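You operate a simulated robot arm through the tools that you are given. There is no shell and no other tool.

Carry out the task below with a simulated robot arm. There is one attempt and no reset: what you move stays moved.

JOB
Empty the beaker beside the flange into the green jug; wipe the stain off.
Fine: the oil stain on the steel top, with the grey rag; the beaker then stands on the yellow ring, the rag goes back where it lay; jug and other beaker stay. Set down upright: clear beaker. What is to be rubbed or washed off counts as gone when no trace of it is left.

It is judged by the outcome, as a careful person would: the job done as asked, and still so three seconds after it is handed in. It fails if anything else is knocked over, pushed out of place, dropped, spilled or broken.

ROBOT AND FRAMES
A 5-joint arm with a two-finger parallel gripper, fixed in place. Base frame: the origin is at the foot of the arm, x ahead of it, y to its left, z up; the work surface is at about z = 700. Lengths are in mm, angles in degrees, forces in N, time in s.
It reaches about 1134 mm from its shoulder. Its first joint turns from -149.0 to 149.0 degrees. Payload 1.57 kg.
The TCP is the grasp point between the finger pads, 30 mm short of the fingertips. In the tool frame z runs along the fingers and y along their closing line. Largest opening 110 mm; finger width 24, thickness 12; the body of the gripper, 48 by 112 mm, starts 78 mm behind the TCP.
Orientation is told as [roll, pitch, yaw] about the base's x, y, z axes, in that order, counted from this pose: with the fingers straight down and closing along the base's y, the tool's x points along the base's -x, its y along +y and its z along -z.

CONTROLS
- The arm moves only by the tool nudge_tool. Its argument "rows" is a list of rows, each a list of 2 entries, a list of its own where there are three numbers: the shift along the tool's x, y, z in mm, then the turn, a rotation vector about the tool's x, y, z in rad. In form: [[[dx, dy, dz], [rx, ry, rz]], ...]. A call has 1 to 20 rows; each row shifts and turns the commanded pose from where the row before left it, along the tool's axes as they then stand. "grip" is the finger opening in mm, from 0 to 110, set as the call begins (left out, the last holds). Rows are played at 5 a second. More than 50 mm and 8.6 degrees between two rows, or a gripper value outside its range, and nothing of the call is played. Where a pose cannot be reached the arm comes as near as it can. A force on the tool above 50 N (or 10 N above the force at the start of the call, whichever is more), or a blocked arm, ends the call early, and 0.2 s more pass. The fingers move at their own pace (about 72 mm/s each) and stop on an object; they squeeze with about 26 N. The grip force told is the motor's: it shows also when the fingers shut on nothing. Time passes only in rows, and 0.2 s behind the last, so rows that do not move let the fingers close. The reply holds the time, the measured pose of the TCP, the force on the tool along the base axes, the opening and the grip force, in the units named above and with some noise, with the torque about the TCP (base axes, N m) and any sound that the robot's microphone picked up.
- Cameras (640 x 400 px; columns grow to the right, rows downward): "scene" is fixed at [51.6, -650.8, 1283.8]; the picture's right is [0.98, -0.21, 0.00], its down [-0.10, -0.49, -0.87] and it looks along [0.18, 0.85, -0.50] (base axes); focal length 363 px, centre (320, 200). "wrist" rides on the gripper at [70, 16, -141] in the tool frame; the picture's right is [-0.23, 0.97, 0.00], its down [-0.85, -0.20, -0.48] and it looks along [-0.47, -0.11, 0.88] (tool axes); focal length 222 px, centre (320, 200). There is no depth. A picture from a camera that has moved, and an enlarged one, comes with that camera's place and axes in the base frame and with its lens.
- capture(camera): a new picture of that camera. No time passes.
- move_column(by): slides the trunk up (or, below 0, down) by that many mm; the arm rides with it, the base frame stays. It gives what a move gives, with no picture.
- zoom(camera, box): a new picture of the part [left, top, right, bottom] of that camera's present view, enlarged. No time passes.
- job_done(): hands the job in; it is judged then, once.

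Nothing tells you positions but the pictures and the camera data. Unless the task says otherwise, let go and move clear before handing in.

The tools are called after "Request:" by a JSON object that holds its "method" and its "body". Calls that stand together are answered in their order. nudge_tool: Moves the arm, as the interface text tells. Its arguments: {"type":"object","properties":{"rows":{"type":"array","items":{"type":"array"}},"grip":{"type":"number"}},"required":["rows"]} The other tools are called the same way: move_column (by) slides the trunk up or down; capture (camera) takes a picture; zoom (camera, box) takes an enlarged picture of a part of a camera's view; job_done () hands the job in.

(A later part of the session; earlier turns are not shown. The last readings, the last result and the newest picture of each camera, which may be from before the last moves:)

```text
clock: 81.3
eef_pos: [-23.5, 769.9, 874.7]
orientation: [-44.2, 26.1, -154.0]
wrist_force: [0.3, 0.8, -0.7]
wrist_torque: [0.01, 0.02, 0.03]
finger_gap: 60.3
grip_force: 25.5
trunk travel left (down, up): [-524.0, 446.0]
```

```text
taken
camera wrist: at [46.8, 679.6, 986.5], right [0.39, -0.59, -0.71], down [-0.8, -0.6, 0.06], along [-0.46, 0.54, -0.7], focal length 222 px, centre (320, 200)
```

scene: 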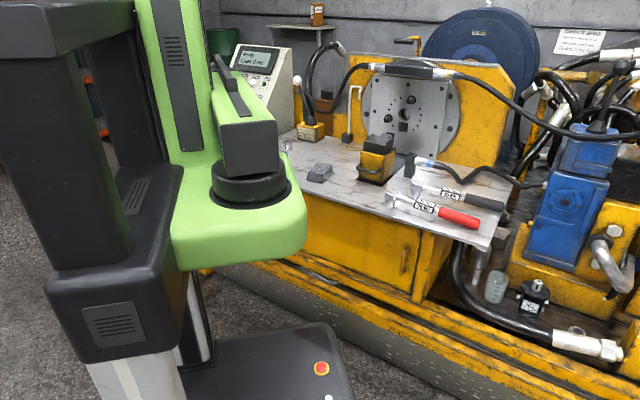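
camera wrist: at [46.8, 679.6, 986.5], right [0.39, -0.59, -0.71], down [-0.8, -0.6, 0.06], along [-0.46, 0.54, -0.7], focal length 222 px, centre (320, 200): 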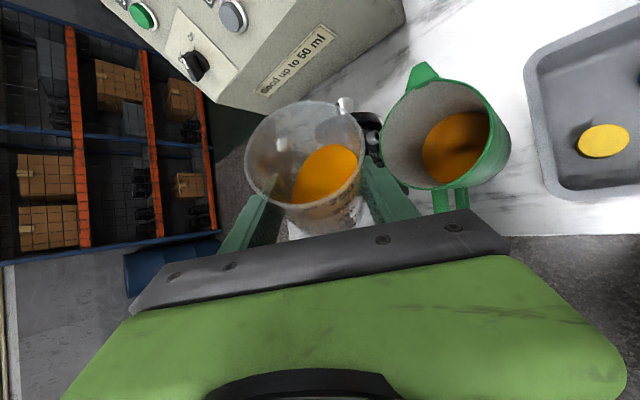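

The lip projects inside the jug mouth with room for the stream to carry. Starting the slow pour now.

Request:
{"method": "nudge_tool", "body": {"rows": [[[0.23, -0.46, 0.61], [0, 0, 0.0297]], [[0.23, -0.46, 0.61], [0, 0, 0.0297]], [[0.23, -0.46, 0.61], [0, 0, 0.0297]], [[0.23, -0.46, 0.61], [0, 0, 0.0297]], [[0.23, -0.46, 0.61], [0, 0, 0.0297]]]}}

Request:
{"method": "capture", "body": {"camera": "wrist"}}

Request:
{"method": "zoom", "body": {"camera": "wrist", "box": [240, 60, 540, 240]}}

```text
clock: 82.5
eef_pos: [-24.9, 773.4, 875.2]
orientation: [-46.9, 20.0, -160.5]
wrist_force: [-0.3, -0.6, -1.5]
wrist_torque: [0.01, -0.03, 0.02]
finger_gap: 60.4
grip_force: 25.9
trunk travel left (down, up): [-524.0, 446.0]
```

```text
taken
camera wrist: at [49.8, 677.2, 978.7], right [0.25, -0.62, -0.74], down [-0.84, -0.52, 0.15], along [-0.48, 0.59, -0.65], focal length 222 px, centre (320, 200)
```

wrist: 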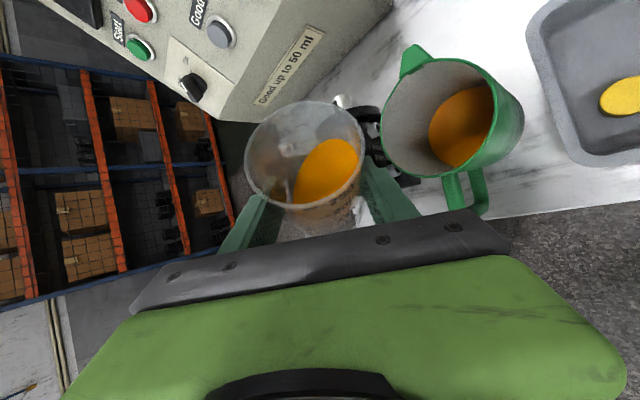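

```text
2.13 times, centred on (390, 150) of wrist
camera zoom: at [49.8, 677.2, 978.7], right [0.25, -0.62, -0.74], down [-0.84, -0.52, 0.15], along [-0.48, 0.59, -0.65], focal length 474 px, centre (171, 307)
```

zoom: 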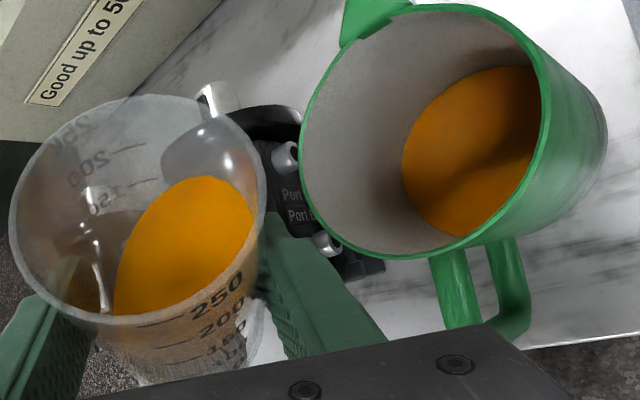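

Nothing has poured yet, but the liquid is just short of the lip. Continuing slowly.

Request:
{"method": "nudge_tool", "body": {"rows": [[[0.23, -0.46, 0.61], [0, 0, 0.0297]], [[0.23, -0.46, 0.61], [0, 0, 0.0297]], [[0.23, -0.46, 0.61], [0, 0, 0.0297]], [[0.23, -0.46, 0.61], [0, 0, 0.0297]], [[0.23, -0.46, 0.61], [0, 0, 0.0297]]]}}

Request:
{"method": "zoom", "body": {"camera": "wrist", "box": [240, 60, 540, 240]}}

```text
clock: 83.7
eef_pos: [-24.9, 776.2, 874.9]
orientation: [-48.5, 13.7, -166.4]
wrist_force: [0.4, 1.2, -1.4]
wrist_torque: [-0.01, 0.03, 0.02]
finger_gap: 60.0
grip_force: 25.7
trunk travel left (down, up): [-524.0, 446.0]
```

```text
2.13 times, centred on (390, 150) of wrist
camera zoom: at [51.4, 674.6, 970.7], right [0.1, -0.64, -0.76], down [-0.86, -0.44, 0.25], along [-0.5, 0.63, -0.6], focal length 474 px, centre (171, 307)
```

zoom: 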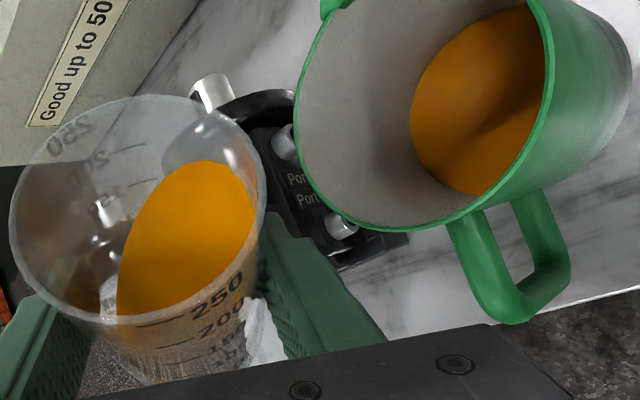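

Still just holding at the lip. I'll continue spinning slowly while shifting so the lip stays over the mouth.

Request:
{"method": "nudge_tool", "body": {"rows": [[[0.71, -0.35, 0.58], [0, 0.0006, 0.0311]], [[0.71, -0.35, 0.58], [0, 0.0006, 0.0311]], [[0.71, -0.35, 0.58], [0, 0.0006, 0.0311]], [[0.71, -0.35, 0.58], [0, 0.0006, 0.0311]]]}}

Request:
{"method": "capture", "body": {"camera": "wrist"}}

Request:
{"method": "zoom", "body": {"camera": "wrist", "box": [240, 60, 540, 240]}}

```text
clock: 84.7
eef_pos: [-22.3, 780.7, 876.3]
orientation: [-49.4, 8.4, -171.3]
wrist_force: [0.7, 0.1, -0.7]
wrist_torque: [0.01, 0.01, -0.03]
finger_gap: 60.5
grip_force: 26.2
trunk travel left (down, up): [-524.0, 446.0]
```

```text
taken
camera wrist: at [53.6, 671.8, 964.0], right [-0.02, -0.64, -0.77], down [-0.87, -0.37, 0.33], along [-0.5, 0.67, -0.55], focal length 222 px, centre (320, 200)
```

wrist: 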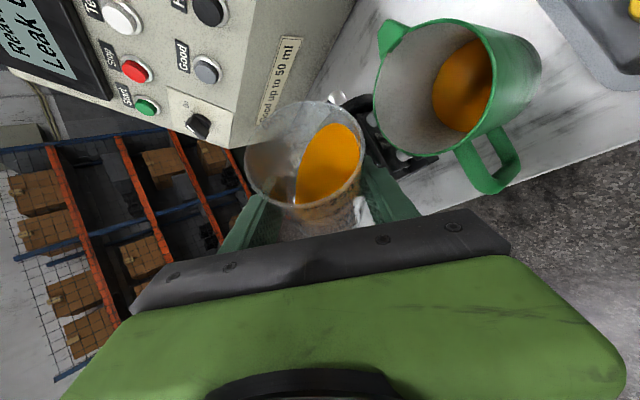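

```text
2.13 times, centred on (390, 150) of wrist
camera zoom: at [53.6, 671.8, 964.0], right [-0.02, -0.64, -0.77], down [-0.87, -0.37, 0.33], along [-0.5, 0.67, -0.55], focal length 474 px, centre (171, 307)
```

zoom: 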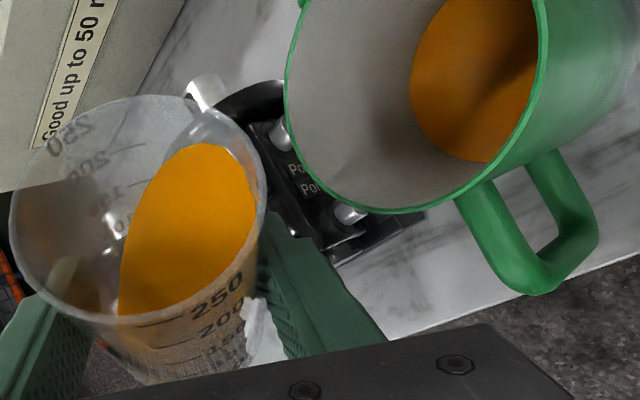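

Still no flow at about 58° tilt. Continuing in small steps.

Request:
{"method": "nudge_tool", "body": {"rows": [[[0.71, -0.35, 0.58], [0, 0.0006, 0.0311]], [[0.71, -0.35, 0.58], [0, 0.0006, 0.0311]], [[0.71, -0.35, 0.58], [0, 0.0006, 0.0311]], [[0.71, -0.35, 0.58], [0, 0.0006, 0.0311]]]}}

Request:
{"method": "capture", "body": {"camera": "wrist"}}

Request:
{"method": "zoom", "body": {"camera": "wrist", "box": [240, 10, 540, 240]}}

```text
clock: 85.7
eef_pos: [-20.0, 783.3, 876.1]
orientation: [-49.9, 3.0, -176.0]
wrist_force: [0.2, 0.4, -2.1]
wrist_torque: [-0.02, 0.01, -0.01]
finger_gap: 60.4
grip_force: 25.8
trunk travel left (down, up): [-524.0, 446.0]
```

```text
taken
camera wrist: at [55.1, 668.9, 957.3], right [-0.14, -0.64, -0.76], down [-0.86, -0.3, 0.42], along [-0.49, 0.71, -0.51], focal length 222 px, centre (320, 200)
```

wrist: 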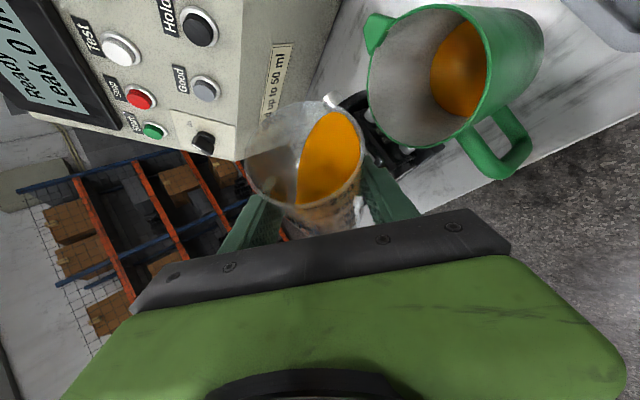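

```text
1.74 times, centred on (390, 125) of wrist
camera zoom: at [55.1, 668.9, 957.3], right [-0.14, -0.64, -0.76], down [-0.86, -0.3, 0.42], along [-0.49, 0.71, -0.51], focal length 386 px, centre (198, 330)
```

zoom: 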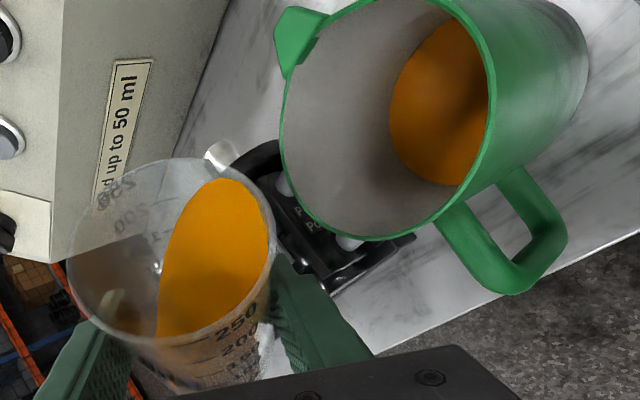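

About 63° now with the liquid right at the rim, and the lip is 12 mm from the jug axis. Continuing.

Request:
{"method": "nudge_tool", "body": {"rows": [[[0.6, -0.51, 0.58], [0, 0.0006, 0.0311]], [[0.6, -0.51, 0.58], [0, 0.0006, 0.0311]], [[0.6, -0.51, 0.58], [0, 0.0006, 0.0311]], [[0.6, -0.51, 0.58], [0, 0.0006, 0.0311]]]}}

Request:
{"method": "capture", "body": {"camera": "wrist"}}

Request:
{"method": "zoom", "body": {"camera": "wrist", "box": [240, 10, 540, 240]}}

```text
clock: 86.7
eef_pos: [-16.8, 786.4, 876.8]
orientation: [-49.8, -2.3, 179.3]
wrist_force: [0.0, -0.4, -0.8]
wrist_torque: [-0.02, -0.02, 0.02]
finger_gap: 60.8
grip_force: 25.4
trunk travel left (down, up): [-524.0, 446.0]
```

```text
taken
camera wrist: at [55.6, 666.4, 950.8], right [-0.27, -0.62, -0.73], down [-0.84, -0.23, 0.5], along [-0.48, 0.75, -0.46], focal length 222 px, centre (320, 200)
```

wrist: 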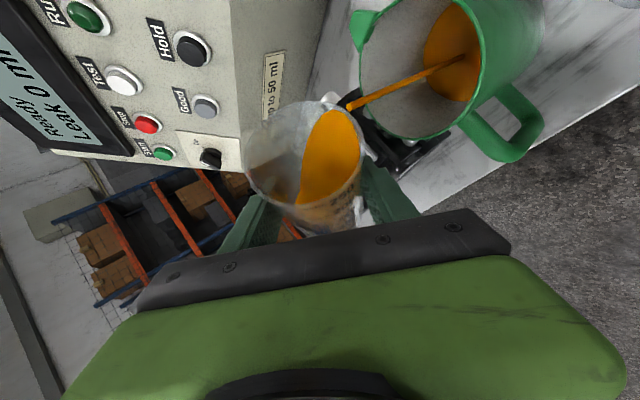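

```text
1.74 times, centred on (390, 125) of wrist
camera zoom: at [55.6, 666.4, 950.8], right [-0.27, -0.62, -0.73], down [-0.84, -0.23, 0.5], along [-0.48, 0.75, -0.46], focal length 386 px, centre (198, 330)
```

zoom: 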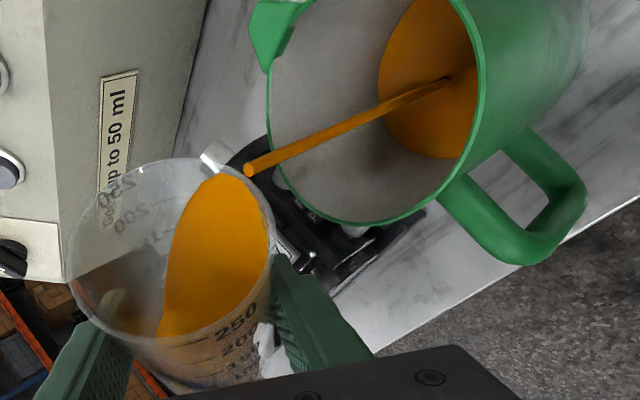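

The stream is flowing cleanly into the jug. I'll continue slowly, tracking the lip over the mouth.

Request:
{"method": "nudge_tool", "body": {"rows": [[[0, 0, 0], [0, 0, 0]], [[0, 0, 0], [0, 0, 0]], [[0, 0, 0], [0, 0, 0]], [[0.6, -0.51, 0.58], [0, 0.0006, 0.0311]], [[0, 0, 0], [0, 0, 0]], [[0.6, -0.51, 0.58], [0, 0.0006, 0.0311]], [[0, 0, 0], [0, 0, 0]]]}}

Request:
{"method": "capture", "body": {"camera": "wrist"}}

Request:
{"method": "zoom", "body": {"camera": "wrist", "box": [240, 0, 540, 230]}}

```text
clock: 88.3
eef_pos: [-15.2, 787.6, 875.2]
orientation: [-49.7, -5.0, 176.9]
wrist_force: [-0.2, 1.2, -1.3]
wrist_torque: [-0.04, -0.01, -0.02]
finger_gap: 60.3
grip_force: 26.3
trunk travel left (down, up): [-524.0, 446.0]
```

```text
taken
camera wrist: at [55.6, 664.9, 947.6], right [-0.32, -0.61, -0.72], down [-0.82, -0.19, 0.53], along [-0.47, 0.77, -0.44], focal length 222 px, centre (320, 200)
```

wrist: 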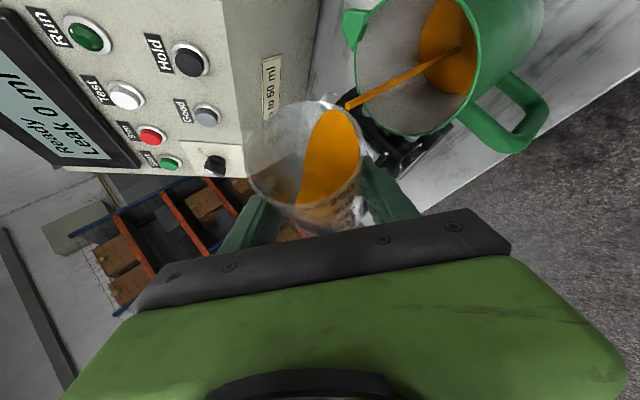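

```text
1.74 times, centred on (390, 115) of wrist
camera zoom: at [55.6, 664.9, 947.6], right [-0.32, -0.61, -0.72], down [-0.82, -0.19, 0.53], along [-0.47, 0.77, -0.44], focal length 386 px, centre (198, 348)
```

zoom: 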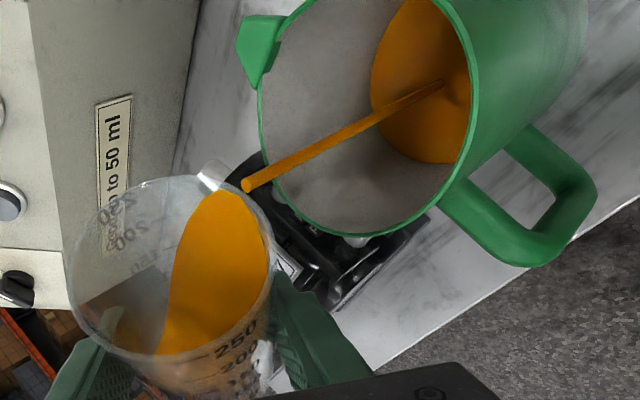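

The stream lands well inside the jug. Continuing the pour at a gentle rate.

Request:
{"method": "nudge_tool", "body": {"rows": [[[0.91, -0.54, 0.35], [0.0003, 0.001, 0.0302]], [[0, 0, 0], [0, 0, 0]], [[0.91, -0.54, 0.35], [0.0003, 0.001, 0.0302]], [[0, 0, 0], [0, 0, 0]], [[0.91, -0.54, 0.35], [0.0003, 0.001, 0.0302]], [[0, 0, 0], [0, 0, 0]], [[0.91, -0.54, 0.35], [0.0003, 0.001, 0.0302]], [[0, 0, 0], [0, 0, 0]], [[0.91, -0.54, 0.35], [0.0003, 0.001, 0.0302]], [[0, 0, 0], [0, 0, 0]]]}}

Request:
{"method": "capture", "body": {"camera": "wrist"}}

Request:
{"method": "zoom", "body": {"camera": "wrist", "box": [240, 0, 540, 230]}}

```text
clock: 90.5
eef_pos: [-10.0, 789.5, 875.6]
orientation: [-49.1, -11.4, 171.0]
wrist_force: [-0.1, 0.0, -0.9]
wrist_torque: [-0.02, -0.03, -0.02]
finger_gap: 60.1
grip_force: 26.0
trunk travel left (down, up): [-524.0, 446.0]
```

```text
taken
camera wrist: at [55.0, 660.6, 940.3], right [-0.46, -0.57, -0.68], down [-0.77, -0.11, 0.62], along [-0.43, 0.81, -0.39], focal length 222 px, centre (320, 200)
```

wrist: 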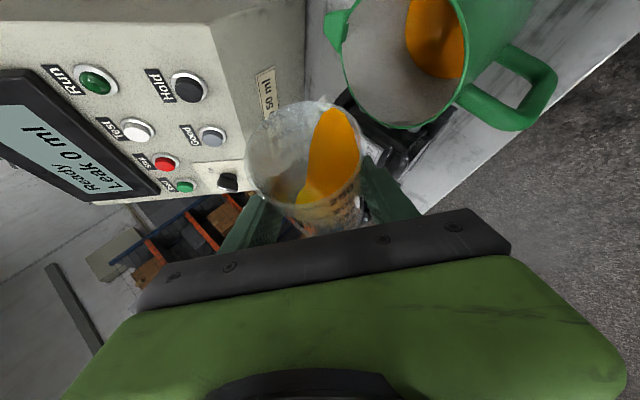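

```text
1.74 times, centred on (390, 115) of wrist
camera zoom: at [55.0, 660.6, 940.3], right [-0.46, -0.57, -0.68], down [-0.77, -0.11, 0.62], along [-0.43, 0.81, -0.39], focal length 386 px, centre (198, 348)
```

zoom: 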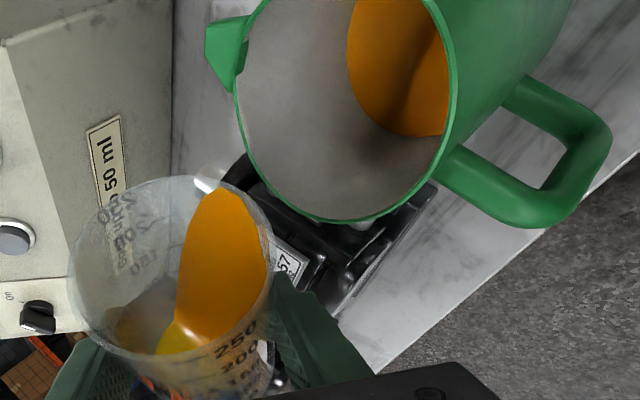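

Flow pauses when I stop tilting, so the amount released is well controlled. Continuing.

Request:
{"method": "nudge_tool", "body": {"rows": [[[0.85, -0.62, 0.35], [0.0004, 0.001, 0.0302]], [[0, 0, 0], [0, 0, 0]], [[0.85, -0.62, 0.35], [0.0004, 0.001, 0.0302]], [[0, 0, 0], [0, 0, 0]], [[0.85, -0.62, 0.35], [0.0004, 0.001, 0.0302]], [[0, 0, 0], [0, 0, 0]], [[0.85, -0.62, 0.35], [0.0004, 0.001, 0.0302]], [[0, 0, 0], [0, 0, 0]], [[0.85, -0.62, 0.35], [0.0004, 0.001, 0.0302]]]}}

Request:
{"method": "capture", "body": {"camera": "wrist"}}

Request:
{"method": "zoom", "body": {"camera": "wrist", "box": [220, 0, 520, 230]}}

```text
clock: 92.5
eef_pos: [-5.6, 792.0, 875.6]
orientation: [-47.6, -17.6, 164.9]
wrist_force: [-0.1, 0.1, -0.3]
wrist_torque: [0.01, 0.01, -0.02]
finger_gap: 60.6
grip_force: 25.3
trunk travel left (down, up): [-524.0, 446.0]
```

```text
taken
camera wrist: at [53.0, 656.6, 933.6], right [-0.59, -0.52, -0.62], down [-0.71, -0.04, 0.71], along [-0.39, 0.85, -0.35], focal length 222 px, centre (320, 200)
```

wrist: 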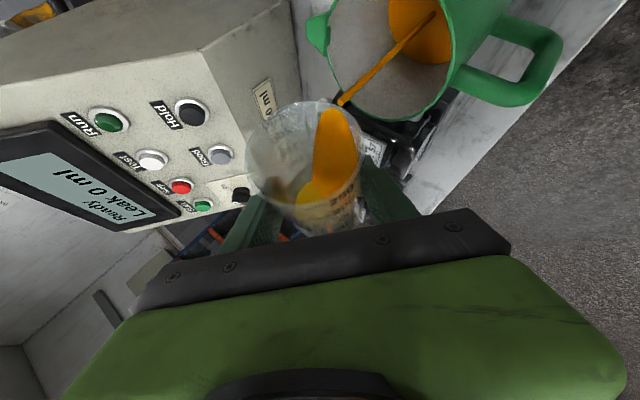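

```text
1.74 times, centred on (370, 115) of wrist
camera zoom: at [53.0, 656.6, 933.6], right [-0.59, -0.52, -0.62], down [-0.71, -0.04, 0.71], along [-0.39, 0.85, -0.35], focal length 386 px, centre (233, 348)
```

zoom: 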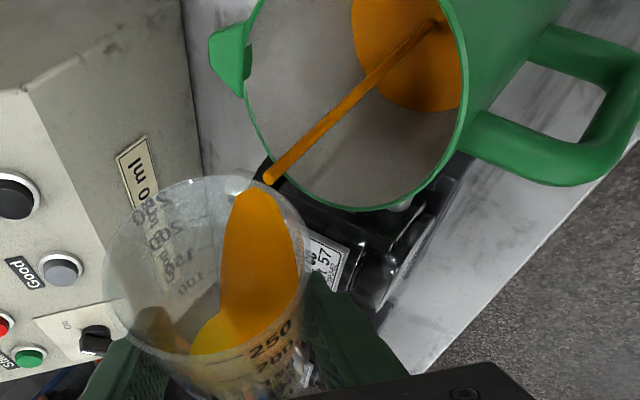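

The stream still falls near the jug's centre. Continuing.

Request:
{"method": "nudge_tool", "body": {"rows": [[[0.765, -0.734, 0.35], [0.0005, 0.0009, 0.0302]], [[0, 0, 0], [0, 0, 0]], [[0.765, -0.734, 0.35], [0.0005, 0.0009, 0.0302]], [[0, 0, 0], [0, 0, 0]], [[0.765, -0.734, 0.35], [0.0005, 0.0009, 0.0302]], [[0, 0, 0], [0, 0, 0]], [[0.765, -0.734, 0.35], [0.0005, 0.0009, 0.0302]], [[0, 0, 0], [0, 0, 0]], [[0.765, -0.734, 0.35], [0.0005, 0.0009, 0.0302]]]}}

Request:
{"method": "capture", "body": {"camera": "wrist"}}

Request:
{"method": "zoom", "body": {"camera": "wrist", "box": [220, 0, 520, 230]}}

```text
clock: 94.5
eef_pos: [-1.4, 793.7, 876.3]
orientation: [-45.5, -23.9, 158.3]
wrist_force: [0.0, -0.1, -1.1]
wrist_torque: [0.01, 0.02, 0.02]
finger_gap: 60.3
grip_force: 25.8
trunk travel left (down, up): [-524.0, 446.0]
```

```text
taken
camera wrist: at [50.6, 653.2, 927.5], right [-0.71, -0.46, -0.54], down [-0.62, 0.03, 0.78], along [-0.34, 0.89, -0.31], focal length 222 px, centre (320, 200)
```

wrist: 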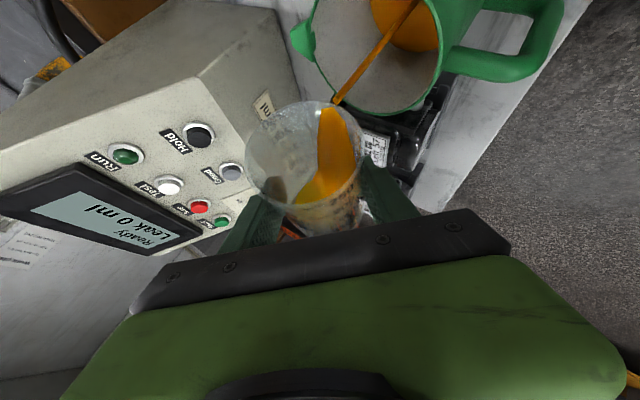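

```text
1.74 times, centred on (370, 115) of wrist
camera zoom: at [50.6, 653.2, 927.5], right [-0.71, -0.46, -0.54], down [-0.62, 0.03, 0.78], along [-0.34, 0.89, -0.31], focal length 386 px, centre (233, 348)
```

zoom: 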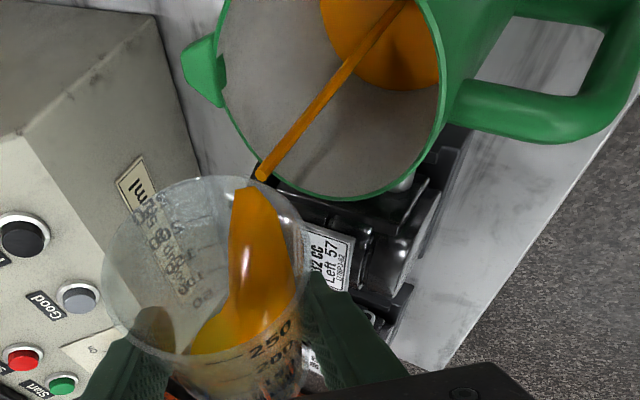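

The lip is centred over the jug. The beaker rim sits slightly further from the grip than I modelled, so I'll bias outward a little as I continue.

Request:
{"method": "nudge_tool", "body": {"rows": [[[-0.32, -1.36, 1.53], [0.0003, 0.0004, 0.0297]], [[0, 0, 0], [0, 0, 0]], [[-0.32, -1.36, 1.53], [0.0003, 0.0004, 0.0297]], [[0, 0, 0], [0, 0, 0]], [[-0.32, -1.36, 1.53], [0.0003, 0.0004, 0.0297]], [[0, 0, 0], [0, 0, 0]], [[-0.32, -1.36, 1.53], [0.0003, 0.0004, 0.0297]], [[0, 0, 0], [0, 0, 0]], [[-0.32, -1.36, 1.53], [0.0003, 0.0004, 0.0297]], [[0, 0, 0], [0, 0, 0]]]}}

Request:
{"method": "capture", "body": {"camera": "wrist"}}

Request:
{"method": "zoom", "body": {"camera": "wrist", "box": [220, 0, 520, 230]}}

```text
clock: 96.7
eef_pos: [2.0, 804.6, 874.8]
orientation: [-42.4, -29.7, 151.5]
wrist_force: [0.5, -0.1, -0.6]
wrist_torque: [-0.02, 0.02, -0.02]
finger_gap: 60.5
grip_force: 26.1
trunk travel left (down, up): [-524.0, 446.0]
```

```text
taken
camera wrist: at [45.1, 658.5, 922.3], right [-0.8, -0.38, -0.46], down [-0.52, 0.09, 0.85], along [-0.28, 0.92, -0.27], focal length 222 px, centre (320, 200)
```

wrist: 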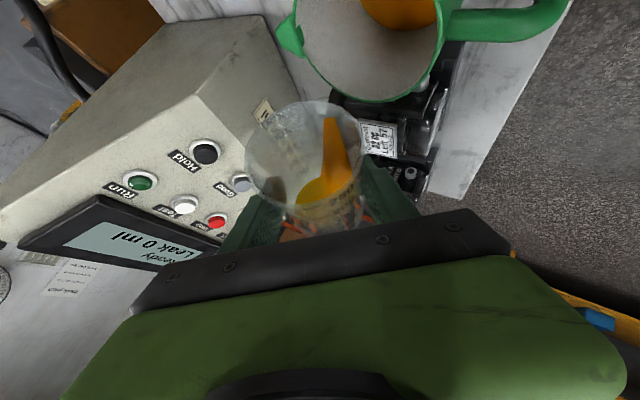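

```text
1.74 times, centred on (370, 115) of wrist
camera zoom: at [45.1, 658.5, 922.3], right [-0.8, -0.38, -0.46], down [-0.52, 0.09, 0.85], along [-0.28, 0.92, -0.27], focal length 386 px, centre (233, 348)
```

zoom: 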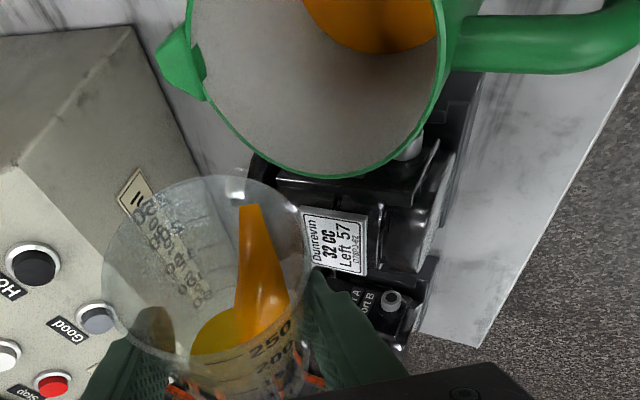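

About 88° now, with a thin layer left in the beaker. Continuing past horizontal while keeping the lip over the jug.

Request:
{"method": "nudge_tool", "body": {"rows": [[[0.92, -1.05, 0.11], [0.001, 0.001, 0.0319]], [[0, 0, 0], [0, 0, 0]], [[0.92, -1.05, 0.11], [0.001, 0.001, 0.0319]], [[0, 0, 0], [0, 0, 0]], [[0.92, -1.05, 0.11], [0.001, 0.001, 0.0319]], [[0, 0, 0], [0, 0, 0]], [[0.92, -1.05, 0.11], [0.001, 0.001, 0.0319]], [[0, 0, 0], [0, 0, 0]], [[0.92, -1.05, 0.11], [0.001, 0.001, 0.0319]], [[0, 0, 0], [0, 0, 0]], [[0.92, -1.05, 0.11], [0.001, 0.001, 0.0319]], [[0, 0, 0], [0, 0, 0]]]}}

Request:
{"method": "capture", "body": {"camera": "wrist"}}

Request:
{"method": "zoom", "body": {"camera": "wrist", "box": [220, 0, 520, 230]}}

```text
clock: 99.3
eef_pos: [10.3, 804.4, 876.7]
orientation: [-37.1, -36.4, 141.0]
wrist_force: [0.2, 0.6, 0.1]
wrist_torque: [-0.04, 0.01, 0.01]
finger_gap: 60.7
grip_force: 26.1
trunk travel left (down, up): [-524.0, 446.0]
```

```text
taken
camera wrist: at [40.7, 654.8, 917.0], right [-0.9, -0.27, -0.34], down [-0.39, 0.14, 0.91], along [-0.2, 0.95, -0.23], focal length 222 px, centre (320, 200)
```

wrist: 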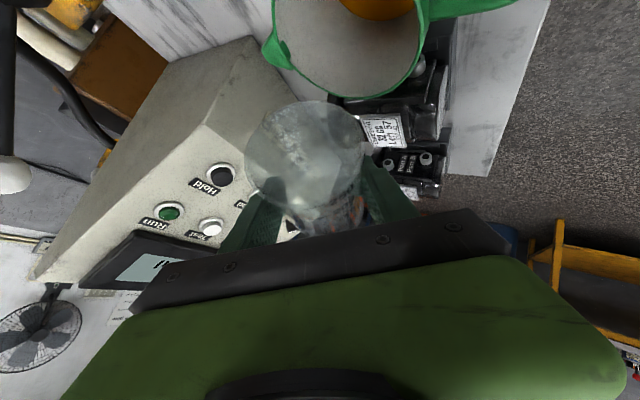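

```text
1.74 times, centred on (370, 115) of wrist
camera zoom: at [40.7, 654.8, 917.0], right [-0.9, -0.27, -0.34], down [-0.39, 0.14, 0.91], along [-0.2, 0.95, -0.23], focal length 386 px, centre (233, 348)
```

zoom: 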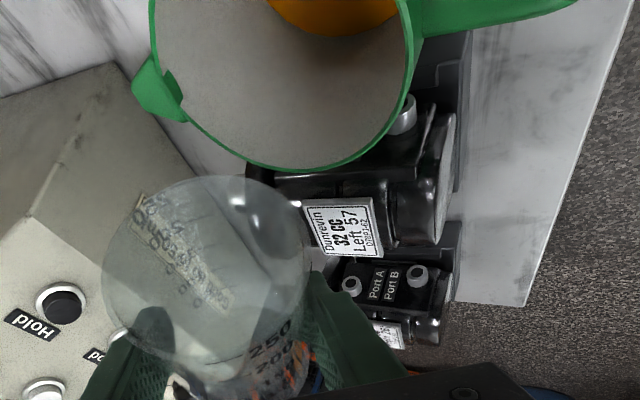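

The beaker looks empty already. I'll tilt a bit further and hold to drain any last drops.

Request:
{"method": "nudge_tool", "body": {"rows": [[[0.72, -1.19, 0.11], [0.0011, 0.0008, 0.0319]], [[0.72, -1.19, 0.11], [0.0011, 0.0008, 0.0319]], [[0.72, -1.19, 0.11], [0.0011, 0.0008, 0.0319]], [[0.72, -1.19, 0.11], [0.0011, 0.0008, 0.0319]], [[0.72, -1.19, 0.11], [0.0011, 0.0008, 0.0319]], [[0.72, -1.19, 0.11], [0.0011, 0.0008, 0.0319]], [[0.51, -1.3, 0.11], [0.0012, 0.0006, 0.0319]], [[0.51, -1.3, 0.11], [0.0012, 0.0006, 0.0319]], [[0.51, -1.3, 0.11], [0.0012, 0.0006, 0.0319]], [[0.51, -1.3, 0.11], [0.0012, 0.0006, 0.0319]], [[0.51, -1.3, 0.11], [0.0012, 0.0006, 0.0319]], [[0, 0, 0], [0, 0, 0]], [[0, 0, 0], [0, 0, 0]], [[0, 0, 0], [0, 0, 0]], [[0, 0, 0], [0, 0, 0]], [[0, 0, 0], [0, 0, 0]], [[0, 0, 0], [0, 0, 0]]]}}

Request:
{"method": "capture", "body": {"camera": "wrist"}}

Request:
{"method": "zoom", "body": {"camera": "wrist", "box": [220, 0, 520, 230]}}

```text
clock: 102.9
eef_pos: [25.4, 805.8, 875.5]
orientation: [-22.2, -46.0, 117.6]
wrist_force: [-0.7, -0.2, -0.6]
wrist_torque: [-0.01, 0.03, 0.0]
finger_gap: 60.6
grip_force: 25.6
trunk travel left (down, up): [-524.0, 446.0]
```

```text
taken
camera wrist: at [29.6, 651.8, 911.8], right [-0.99, -0.04, -0.09], down [-0.1, 0.2, 0.98], along [-0.02, 0.98, -0.2], focal length 222 px, centre (320, 200)
```

wrist: 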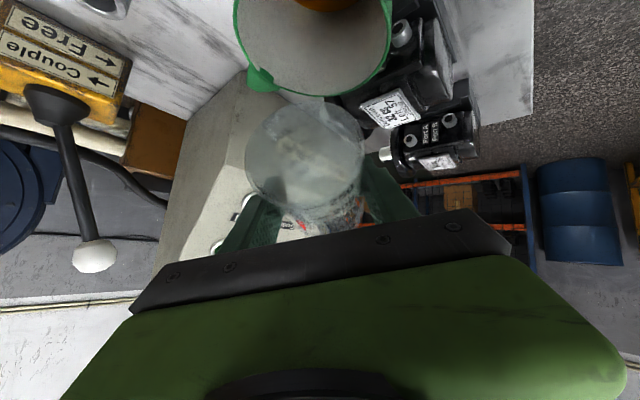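

```text
1.74 times, centred on (370, 115) of wrist
camera zoom: at [29.6, 651.8, 911.8], right [-0.99, -0.04, -0.09], down [-0.1, 0.2, 0.98], along [-0.02, 0.98, -0.2], focal length 386 px, centre (233, 348)
```

zoom: 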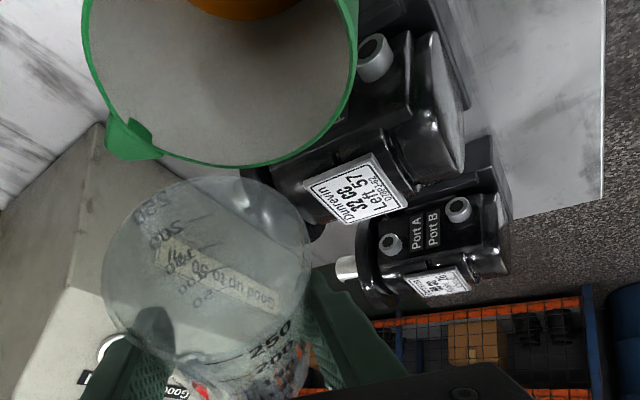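

The beaker looks completely drained. For certainty I'll raise the tilt another 10° briefly and hold it over the jug.

Request:
{"method": "nudge_tool", "body": {"rows": [[[0, 0, 0], [0.0142, -0.0412, 0]], [[0, 0, 0], [0.0142, -0.0412, 0]], [[0, 0, 0], [0.0142, -0.0412, 0]], [[0, 0, 0], [0.0142, -0.0412, 0]], [[0, 0, 0], [0, 0, 0]], [[0, 0, 0], [0, 0, 0]], [[0, 0, 0], [0, 0, 0]], [[0, 0, 0], [0, 0, 0]], [[0, 0, 0], [0, 0, 0]]]}}

Request:
{"method": "capture", "body": {"camera": "wrist"}}

```text
clock: 104.9
eef_pos: [25.8, 806.0, 908.8]
orientation: [-30.3, -54.5, 123.9]
wrist_force: [-0.3, 0.0, -0.9]
wrist_torque: [0.03, 0.03, 0.02]
finger_gap: 60.4
grip_force: 25.6
out of reach, approached as far as the arm can: row 1, 2, 3, 4
trunk travel left (down, up): [-524.0, 446.0]
```

```text
taken
camera wrist: at [29.9, 648.0, 918.3], right [-0.99, -0.03, -0.1], down [-0.1, 0.03, 0.99], along [-0.02, 1.0, -0.03], focal length 222 px, centre (320, 200)
```

wrist: 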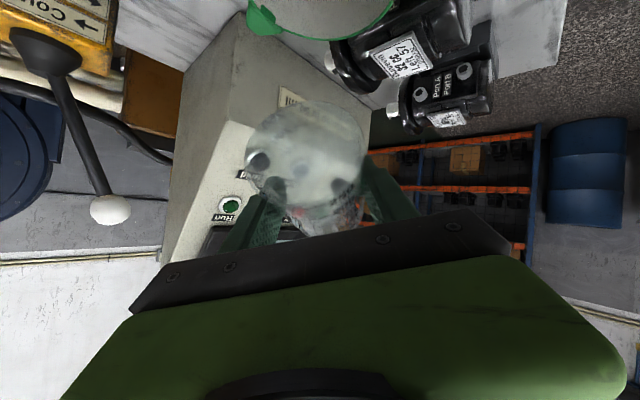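

Fully drained. I'll raise the trunk, undo the extra tilt, and spin the beaker back upright.

Request:
{"method": "move_column", "body": {"by": 80}}

Request:
{"method": "nudge_tool", "body": {"rows": [[[0, 0, 0], [-0.0142, 0.0412, 0]], [[0, 0, 0], [-0.0142, 0.0412, 0]], [[0, 0, 0], [-0.0142, 0.0412, 0]], [[0, 0, 0], [-0.0142, 0.0412, 0]], [[0, 0, 0], [0, 0, 0]]]}}

Request:
{"method": "nudge_tool", "body": {"rows": [[[0, 0, 0], [0, 0, -0.143]], [[0, 0, 0], [0, 0, -0.143]], [[0, 0, 0], [0, 0, -0.143]], [[0, 0, 0], [0, 0, -0.143]], [[0, 0, 0], [0, 0, -0.143]], [[0, 0, 0], [0, 0, -0.143]], [[0, 0, 0], [0, 0, -0.143]], [[0, 0, 0], [0, 0, -0.143]], [[0, 0, 0], [0, 0, -0.143]], [[0, 0, 0], [0, 0, -0.143]], [[0, 0, 0], [0, 0, -0.143]], [[0, 0, 0], [0, 0, -0.143]], [[0, 0, 0], [0, 0, -0.143]], [[0, 0, 0], [0, 0, -0.143]], [[0, 0, 0], [0, 0, -0.143]], [[0, 0, 0], [0, 0, -0.143]], [[0, 0, 0], [0, 0, -0.143]], [[0, 0, 0], [0, 0, -0.143]]]}}

Request:
{"method": "capture", "body": {"camera": "wrist"}}

```text
clock: 106.1
eef_pos: [25.7, 807.4, 988.7]
orientation: [-30.3, -54.5, 124.0]
wrist_force: [0.2, 0.3, -0.7]
wrist_torque: [0.02, 0.02, 0.01]
finger_gap: 60.4
grip_force: 26.2
trunk travel left (down, up): [-604.0, 366.0]
```

```text
clock: 107.3
eef_pos: [24.9, 805.7, 955.3]
orientation: [-22.0, -46.0, 117.3]
wrist_force: [0.2, -1.0, -0.9]
wrist_torque: [-0.03, -0.01, 0.04]
finger_gap: 60.6
grip_force: 26.1
out of reach, approached as far as the arm can: row 1, 2, 3, 4
trunk travel left (down, up): [-604.0, 366.0]
```

```text
clock: 111.1
eef_pos: [24.6, 806.5, 955.6]
orientation: [-14.4, 48.3, -111.1]
wrist_force: [0.5, -0.5, -0.4]
wrist_torque: [-0.03, -0.03, -0.01]
finger_gap: 60.4
grip_force: 26.8
trunk travel left (down, up): [-604.0, 366.0]
```

```text
taken
camera wrist: at [54.8, 738.7, 1095.4], right [0.89, -0.31, -0.33], down [-0.41, -0.86, -0.3], along [-0.19, 0.4, -0.9], focal length 222 px, centre (320, 200)
```

wrist: 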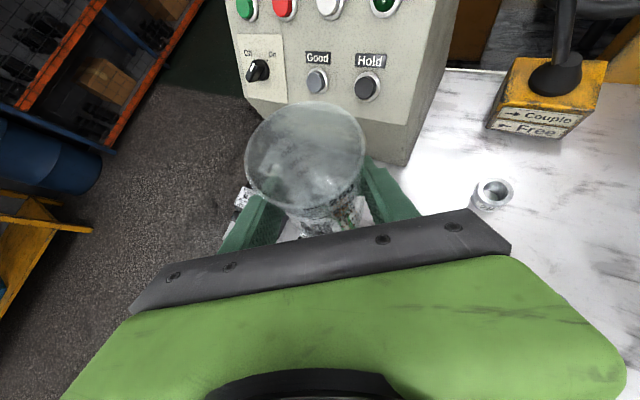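

The beaker is empty and nearly upright. I'll finish the spin and swing back partway so the wrist camera can see the ring and the small block with the rod beside it.

Request:
{"method": "nudge_tool", "body": {"rows": [[[0, 0, 0], [0, 0, -0.07]], [[0, 0, 0], [0, 0, -0.07]], [[0.21, 24.56, -2.14], [-0.0233, 0.0019, 0.0196]], [[0.21, 24.56, -2.14], [-0.0233, 0.0019, 0.0196]], [[0.21, 24.56, -2.14], [-0.0233, 0.0019, 0.0196]], [[0.21, 24.56, -2.14], [-0.0233, 0.0019, 0.0196]], [[0.21, 24.56, -2.14], [-0.0233, 0.0019, 0.0196]], [[0.21, 24.56, -2.14], [-0.0233, 0.0019, 0.0196]], [[0.21, 24.56, -2.14], [-0.0233, 0.0019, 0.0196]]]}}

Request:
{"method": "capture", "body": {"camera": "wrist"}}

Request:
{"method": "zoom", "body": {"camera": "wrist", "box": [400, 60, 640, 240]}}

```text
clock: 113.1
eef_pos: [192.4, 765.4, 955.9]
orientation: [-5.5, 49.8, -111.3]
wrist_force: [-0.5, 0.5, -1.1]
wrist_torque: [-0.03, 0.02, -0.01]
finger_gap: 60.3
grip_force: 26.0
trunk travel left (down, up): [-604.0, 366.0]
```

```text
taken
camera wrist: at [199.3, 697.3, 1098.3], right [0.88, -0.42, -0.23], down [-0.48, -0.81, -0.33], along [-0.05, 0.4, -0.91], focal length 222 px, centre (320, 200)
```

wrist: 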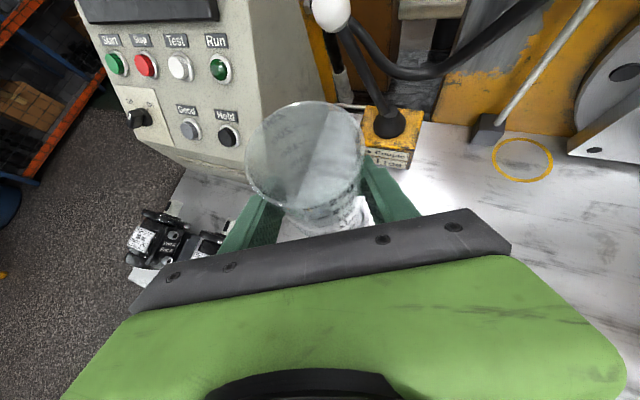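

```text
2.22 times, centred on (520, 150) of wrist
camera zoom: at [199.3, 697.3, 1098.3], right [0.88, -0.42, -0.23], down [-0.48, -0.81, -0.33], along [-0.05, 0.4, -0.91], focal length 494 px, centre (-124, 311)
```

zoom: 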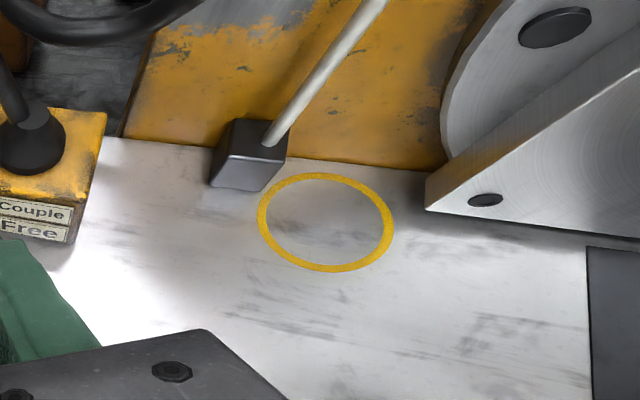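

The ring is centred at (511, 760). A 38 mm block stands right beside it and the flange face is just behind, so the current low grip would be tight there. I'll set the empty beaker down on clear bench near (357, 671) and regrasp it higher with the fingers further back, then place it centred on the ring.

Request:
{"method": "nudge_tool", "body": {"rows": [[[-0.58, 23.63, -3.05], [-0.0231, 0.0019, 0.0195]], [[-0.58, 23.63, -3.05], [-0.0231, 0.0019, 0.0195]], [[-0.58, 23.63, -3.05], [-0.0231, 0.0019, 0.0195]], [[-0.58, 23.63, -3.05], [-0.0231, 0.0019, 0.0195]], [[-0.58, 23.63, -3.05], [-0.0231, 0.0019, 0.0195]], [[-0.58, 23.63, -3.05], [-0.0231, 0.0019, 0.0195]], [[-0.58, 23.63, -3.05], [-0.0231, 0.0019, 0.0195]], [[-0.58, 23.63, -3.05], [-0.0231, 0.0019, 0.0195]]]}}

Request:
{"method": "move_column", "body": {"by": -150}}

Request:
{"method": "capture", "body": {"camera": "wrist"}}

Request:
{"method": "zoom", "body": {"camera": "scene", "box": [260, 80, 400, 190]}}

```text
clock: 114.9
eef_pos: [356.6, 671.7, 955.0]
orientation: [-5.6, 49.6, -125.3]
wrist_force: [0.0, 0.0, -0.6]
wrist_torque: [0.0, 0.02, 0.0]
finger_gap: 60.3
grip_force: 26.0
trunk travel left (down, up): [-604.0, 366.0]
```

```text
clock: 116.6
eef_pos: [357.9, 672.3, 805.5]
orientation: [-5.6, 49.7, -125.2]
wrist_force: [0.3, -0.2, -1.2]
wrist_torque: [0.02, 0.0, 0.02]
finger_gap: 60.4
grip_force: 26.2
trunk travel left (down, up): [-454.0, 516.0]
```

```text
taken
camera wrist: at [348.2, 604.0, 948.4], right [0.75, -0.62, -0.23], down [-0.66, -0.67, -0.33], along [0.05, 0.4, -0.91], focal length 222 px, centre (320, 200)
```

wrist: 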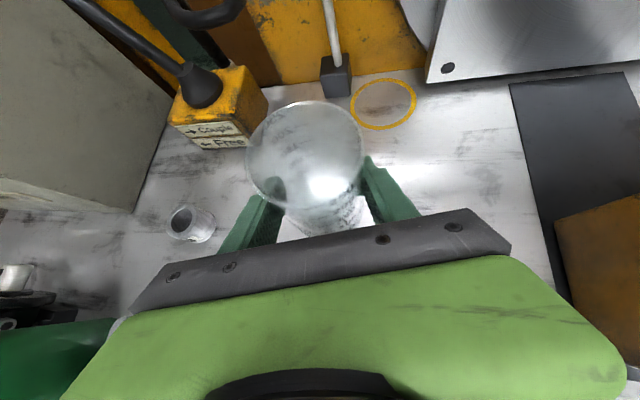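

```text
3.64 times, centred on (330, 135) of scene
camera zoom: at [51.6, -650.8, 1283.8], right [0.98, -0.21, 0.0], down [-0.1, -0.49, -0.87], along [0.18, 0.85, -0.5], focal length 1322 px, centre (284, 436)
```

zoom: 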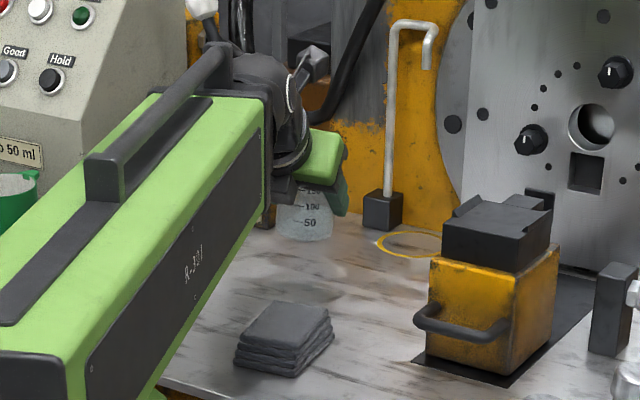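

The beaker base is about 46 mm below the grasp point, so it hasn't slipped. I'll lower it toward the clear bench and feel for contact.

Request:
{"method": "move_column", "body": {"by": -54}}

Request:
{"method": "zoom", "body": {"camera": "scene", "box": [280, 100, 370, 170]}}

Request:
{"method": "move_column", "body": {"by": -2}}

```text
clock: 117.6
eef_pos: [358.5, 671.3, 751.1]
orientation: [-5.5, 49.7, -125.3]
wrist_force: [-0.9, -0.1, 0.4]
wrist_torque: [-0.02, -0.01, 0.0]
finger_gap: 60.6
grip_force: 26.6
trunk travel left (down, up): [-400.0, 570.0]
```

```text
5.71 times, centred on (325, 135) of scene
camera zoom: at [51.6, -650.8, 1283.8], right [0.98, -0.21, 0.0], down [-0.1, -0.49, -0.87], along [0.18, 0.85, -0.5], focal length 2077 px, centre (291, 571)
```

zoom: 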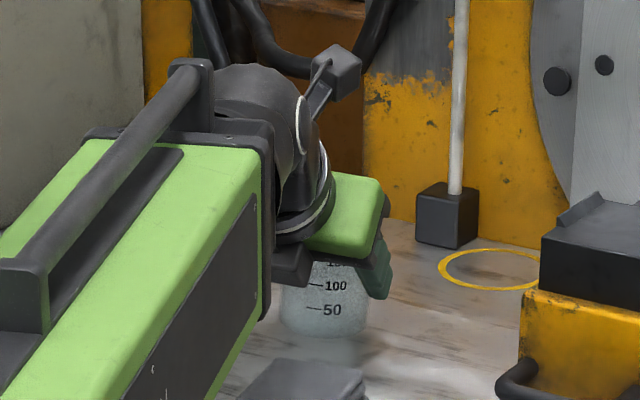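

```text
clock: 118.1
eef_pos: [357.6, 670.5, 749.8]
orientation: [-5.5, 49.8, -125.3]
wrist_force: [0.2, 0.3, -1.0]
wrist_torque: [-0.02, 0.0, -0.03]
finger_gap: 60.3
grip_force: 26.1
trunk travel left (down, up): [-398.0, 572.0]
```

No contact yet. I'll continue in 1 mm steps.

Request:
{"method": "move_column", "body": {"by": -1}}

Request:
{"method": "move_column", "body": {"by": -1}}

```text
clock: 118.6
eef_pos: [357.7, 671.5, 747.2]
orientation: [-5.5, 49.7, -125.3]
wrist_force: [-0.2, 0.4, -1.5]
wrist_torque: [0.0, -0.01, 0.0]
finger_gap: 60.3
grip_force: 25.8
trunk travel left (down, up): [-397.0, 573.0]
```

```text
clock: 119.1
eef_pos: [358.5, 670.9, 747.6]
orientation: [-5.5, 49.7, -125.3]
wrist_force: [0.3, -0.6, -0.6]
wrist_torque: [-0.02, -0.01, 0.02]
finger_gap: 60.3
grip_force: 26.2
trunk travel left (down, up): [-396.0, 574.0]
```

The trunk is now at exactly the height where I grasped it. One more small step to confirm contact.

Request:
{"method": "move_column", "body": {"by": -1}}

Request:
{"method": "zoom", "body": {"camera": "scene", "box": [300, 125, 360, 170]}}

```text
clock: 119.6
eef_pos: [357.7, 670.4, 745.9]
orientation: [-5.5, 49.8, -125.1]
wrist_force: [-0.2, 0.4, 6.2]
wrist_torque: [-0.01, -0.21, 0.01]
finger_gap: 60.3
grip_force: 25.8
trunk travel left (down, up): [-395.0, 575.0]
```

```text
8.89 times, centred on (330, 148) of scene
camera zoom: at [51.6, -650.8, 1283.8], right [0.98, -0.21, 0.0], down [-0.1, -0.49, -0.87], along [0.18, 0.85, -0.5], focal length 3231 px, centre (231, 667)
```

zoom: 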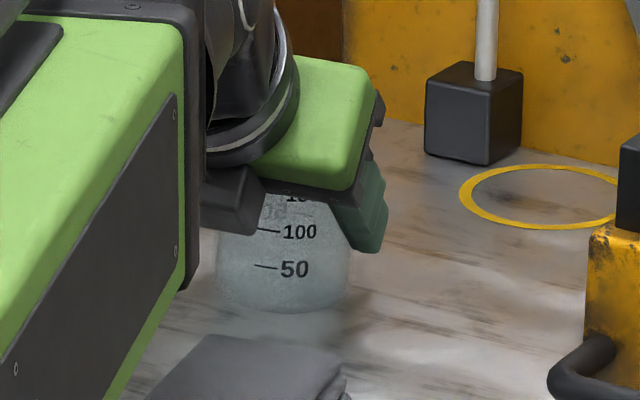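

Contact at about 6 N. I'll release the beaker here and check that it stands upright.

Request:
{"method": "nudge_tool", "body": {"rows": [[[0, 0, 0], [0, 0, 0]], [[0, 0, 0], [0, 0, 0]], [[0, 0, 0], [0, 0, 0]]], "grip": 80}}

Request:
{"method": "capture", "body": {"camera": "wrist"}}

Request:
{"method": "zoom", "body": {"camera": "scene", "box": [300, 125, 360, 170]}}

```text
clock: 120.4
eef_pos: [357.8, 671.4, 746.5]
orientation: [-5.5, 49.7, -125.2]
wrist_force: [0.2, -0.2, -0.9]
wrist_torque: [-0.02, -0.01, 0.06]
finger_gap: 80.0
grip_force: 0.1
trunk travel left (down, up): [-395.0, 575.0]
```

```text
taken
camera wrist: at [348.2, 604.0, 889.3], right [0.75, -0.62, -0.23], down [-0.66, -0.67, -0.33], along [0.05, 0.4, -0.91], focal length 222 px, centre (320, 200)
```

wrist: 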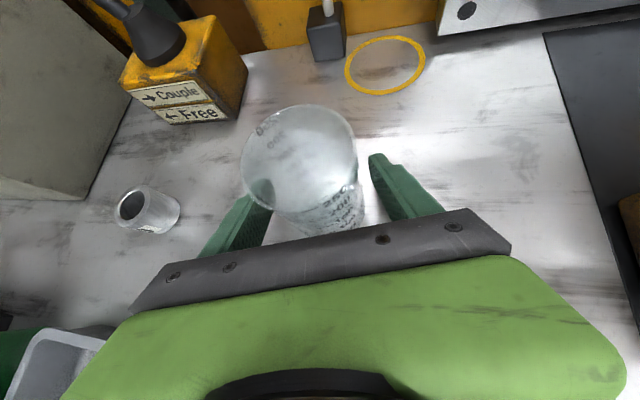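

```text
8.89 times, centred on (330, 148) of scene
camera zoom: at [51.6, -650.8, 1283.8], right [0.98, -0.21, 0.0], down [-0.1, -0.49, -0.87], along [0.18, 0.85, -0.5], focal length 3231 px, centre (231, 667)
```

zoom: 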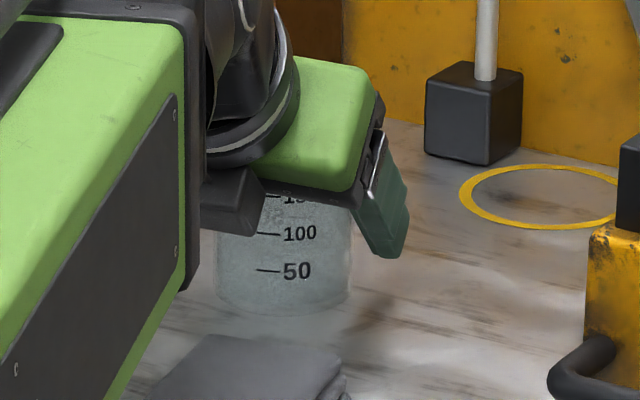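

The beaker is standing upright. I'll back the hand off 13 mm, raise it 26 mm, and regrasp higher.

Request:
{"method": "nudge_tool", "body": {"rows": [[[-8.36, 0.7, -9.93], [0, 0, 0]]]}}

Request:
{"method": "move_column", "body": {"by": 26}}

Request:
{"method": "nudge_tool", "body": {"rows": [[[0, 0, 0], [0, 0, 0]], [[0, 0, 0], [0, 0, 0]], [[0, 0, 0], [0, 0, 0]], [[0, 0, 0], [0, 0, 0]]], "grip": 45}}

Request:
{"method": "capture", "body": {"camera": "wrist"}}

Request:
{"method": "zoom", "body": {"camera": "scene", "box": [300, 125, 360, 170]}}

```text
clock: 120.8
eef_pos: [351.7, 660.4, 746.6]
orientation: [-5.5, 49.7, -125.2]
wrist_force: [-0.1, -0.2, -1.1]
wrist_torque: [0.02, 0.03, 0.0]
finger_gap: 80.0
grip_force: 0.1
trunk travel left (down, up): [-395.0, 575.0]
```

```text
clock: 121.5
eef_pos: [352.8, 659.6, 772.4]
orientation: [-5.5, 49.7, -125.2]
wrist_force: [0.0, -0.3, 0.0]
wrist_torque: [-0.01, 0.01, -0.02]
finger_gap: 80.0
grip_force: 0.0
trunk travel left (down, up): [-421.0, 549.0]
```

```text
clock: 122.5
eef_pos: [352.0, 659.0, 771.5]
orientation: [-5.6, 49.7, -125.4]
wrist_force: [0.5, -1.0, 0.7]
wrist_torque: [-0.02, -0.11, -0.02]
finger_gap: 60.6
grip_force: 26.2
trunk travel left (down, up): [-421.0, 549.0]
```

```text
taken
camera wrist: at [342.1, 592.4, 915.4], right [0.75, -0.62, -0.23], down [-0.66, -0.67, -0.33], along [0.05, 0.4, -0.91], focal length 222 px, centre (320, 200)
```

wrist: 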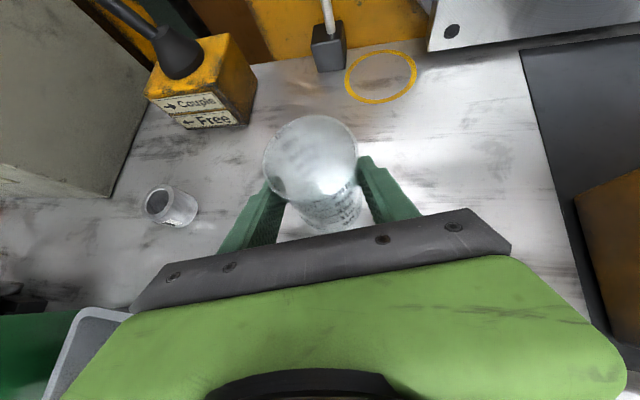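

```text
8.89 times, centred on (330, 148) of scene
camera zoom: at [51.6, -650.8, 1283.8], right [0.98, -0.21, 0.0], down [-0.1, -0.49, -0.87], along [0.18, 0.85, -0.5], focal length 3231 px, centre (231, 667)
```

zoom: 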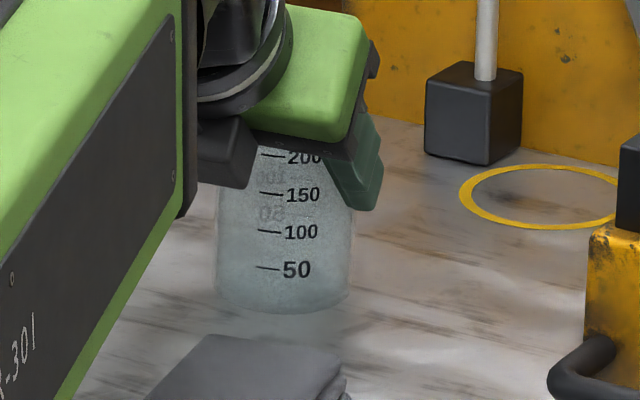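

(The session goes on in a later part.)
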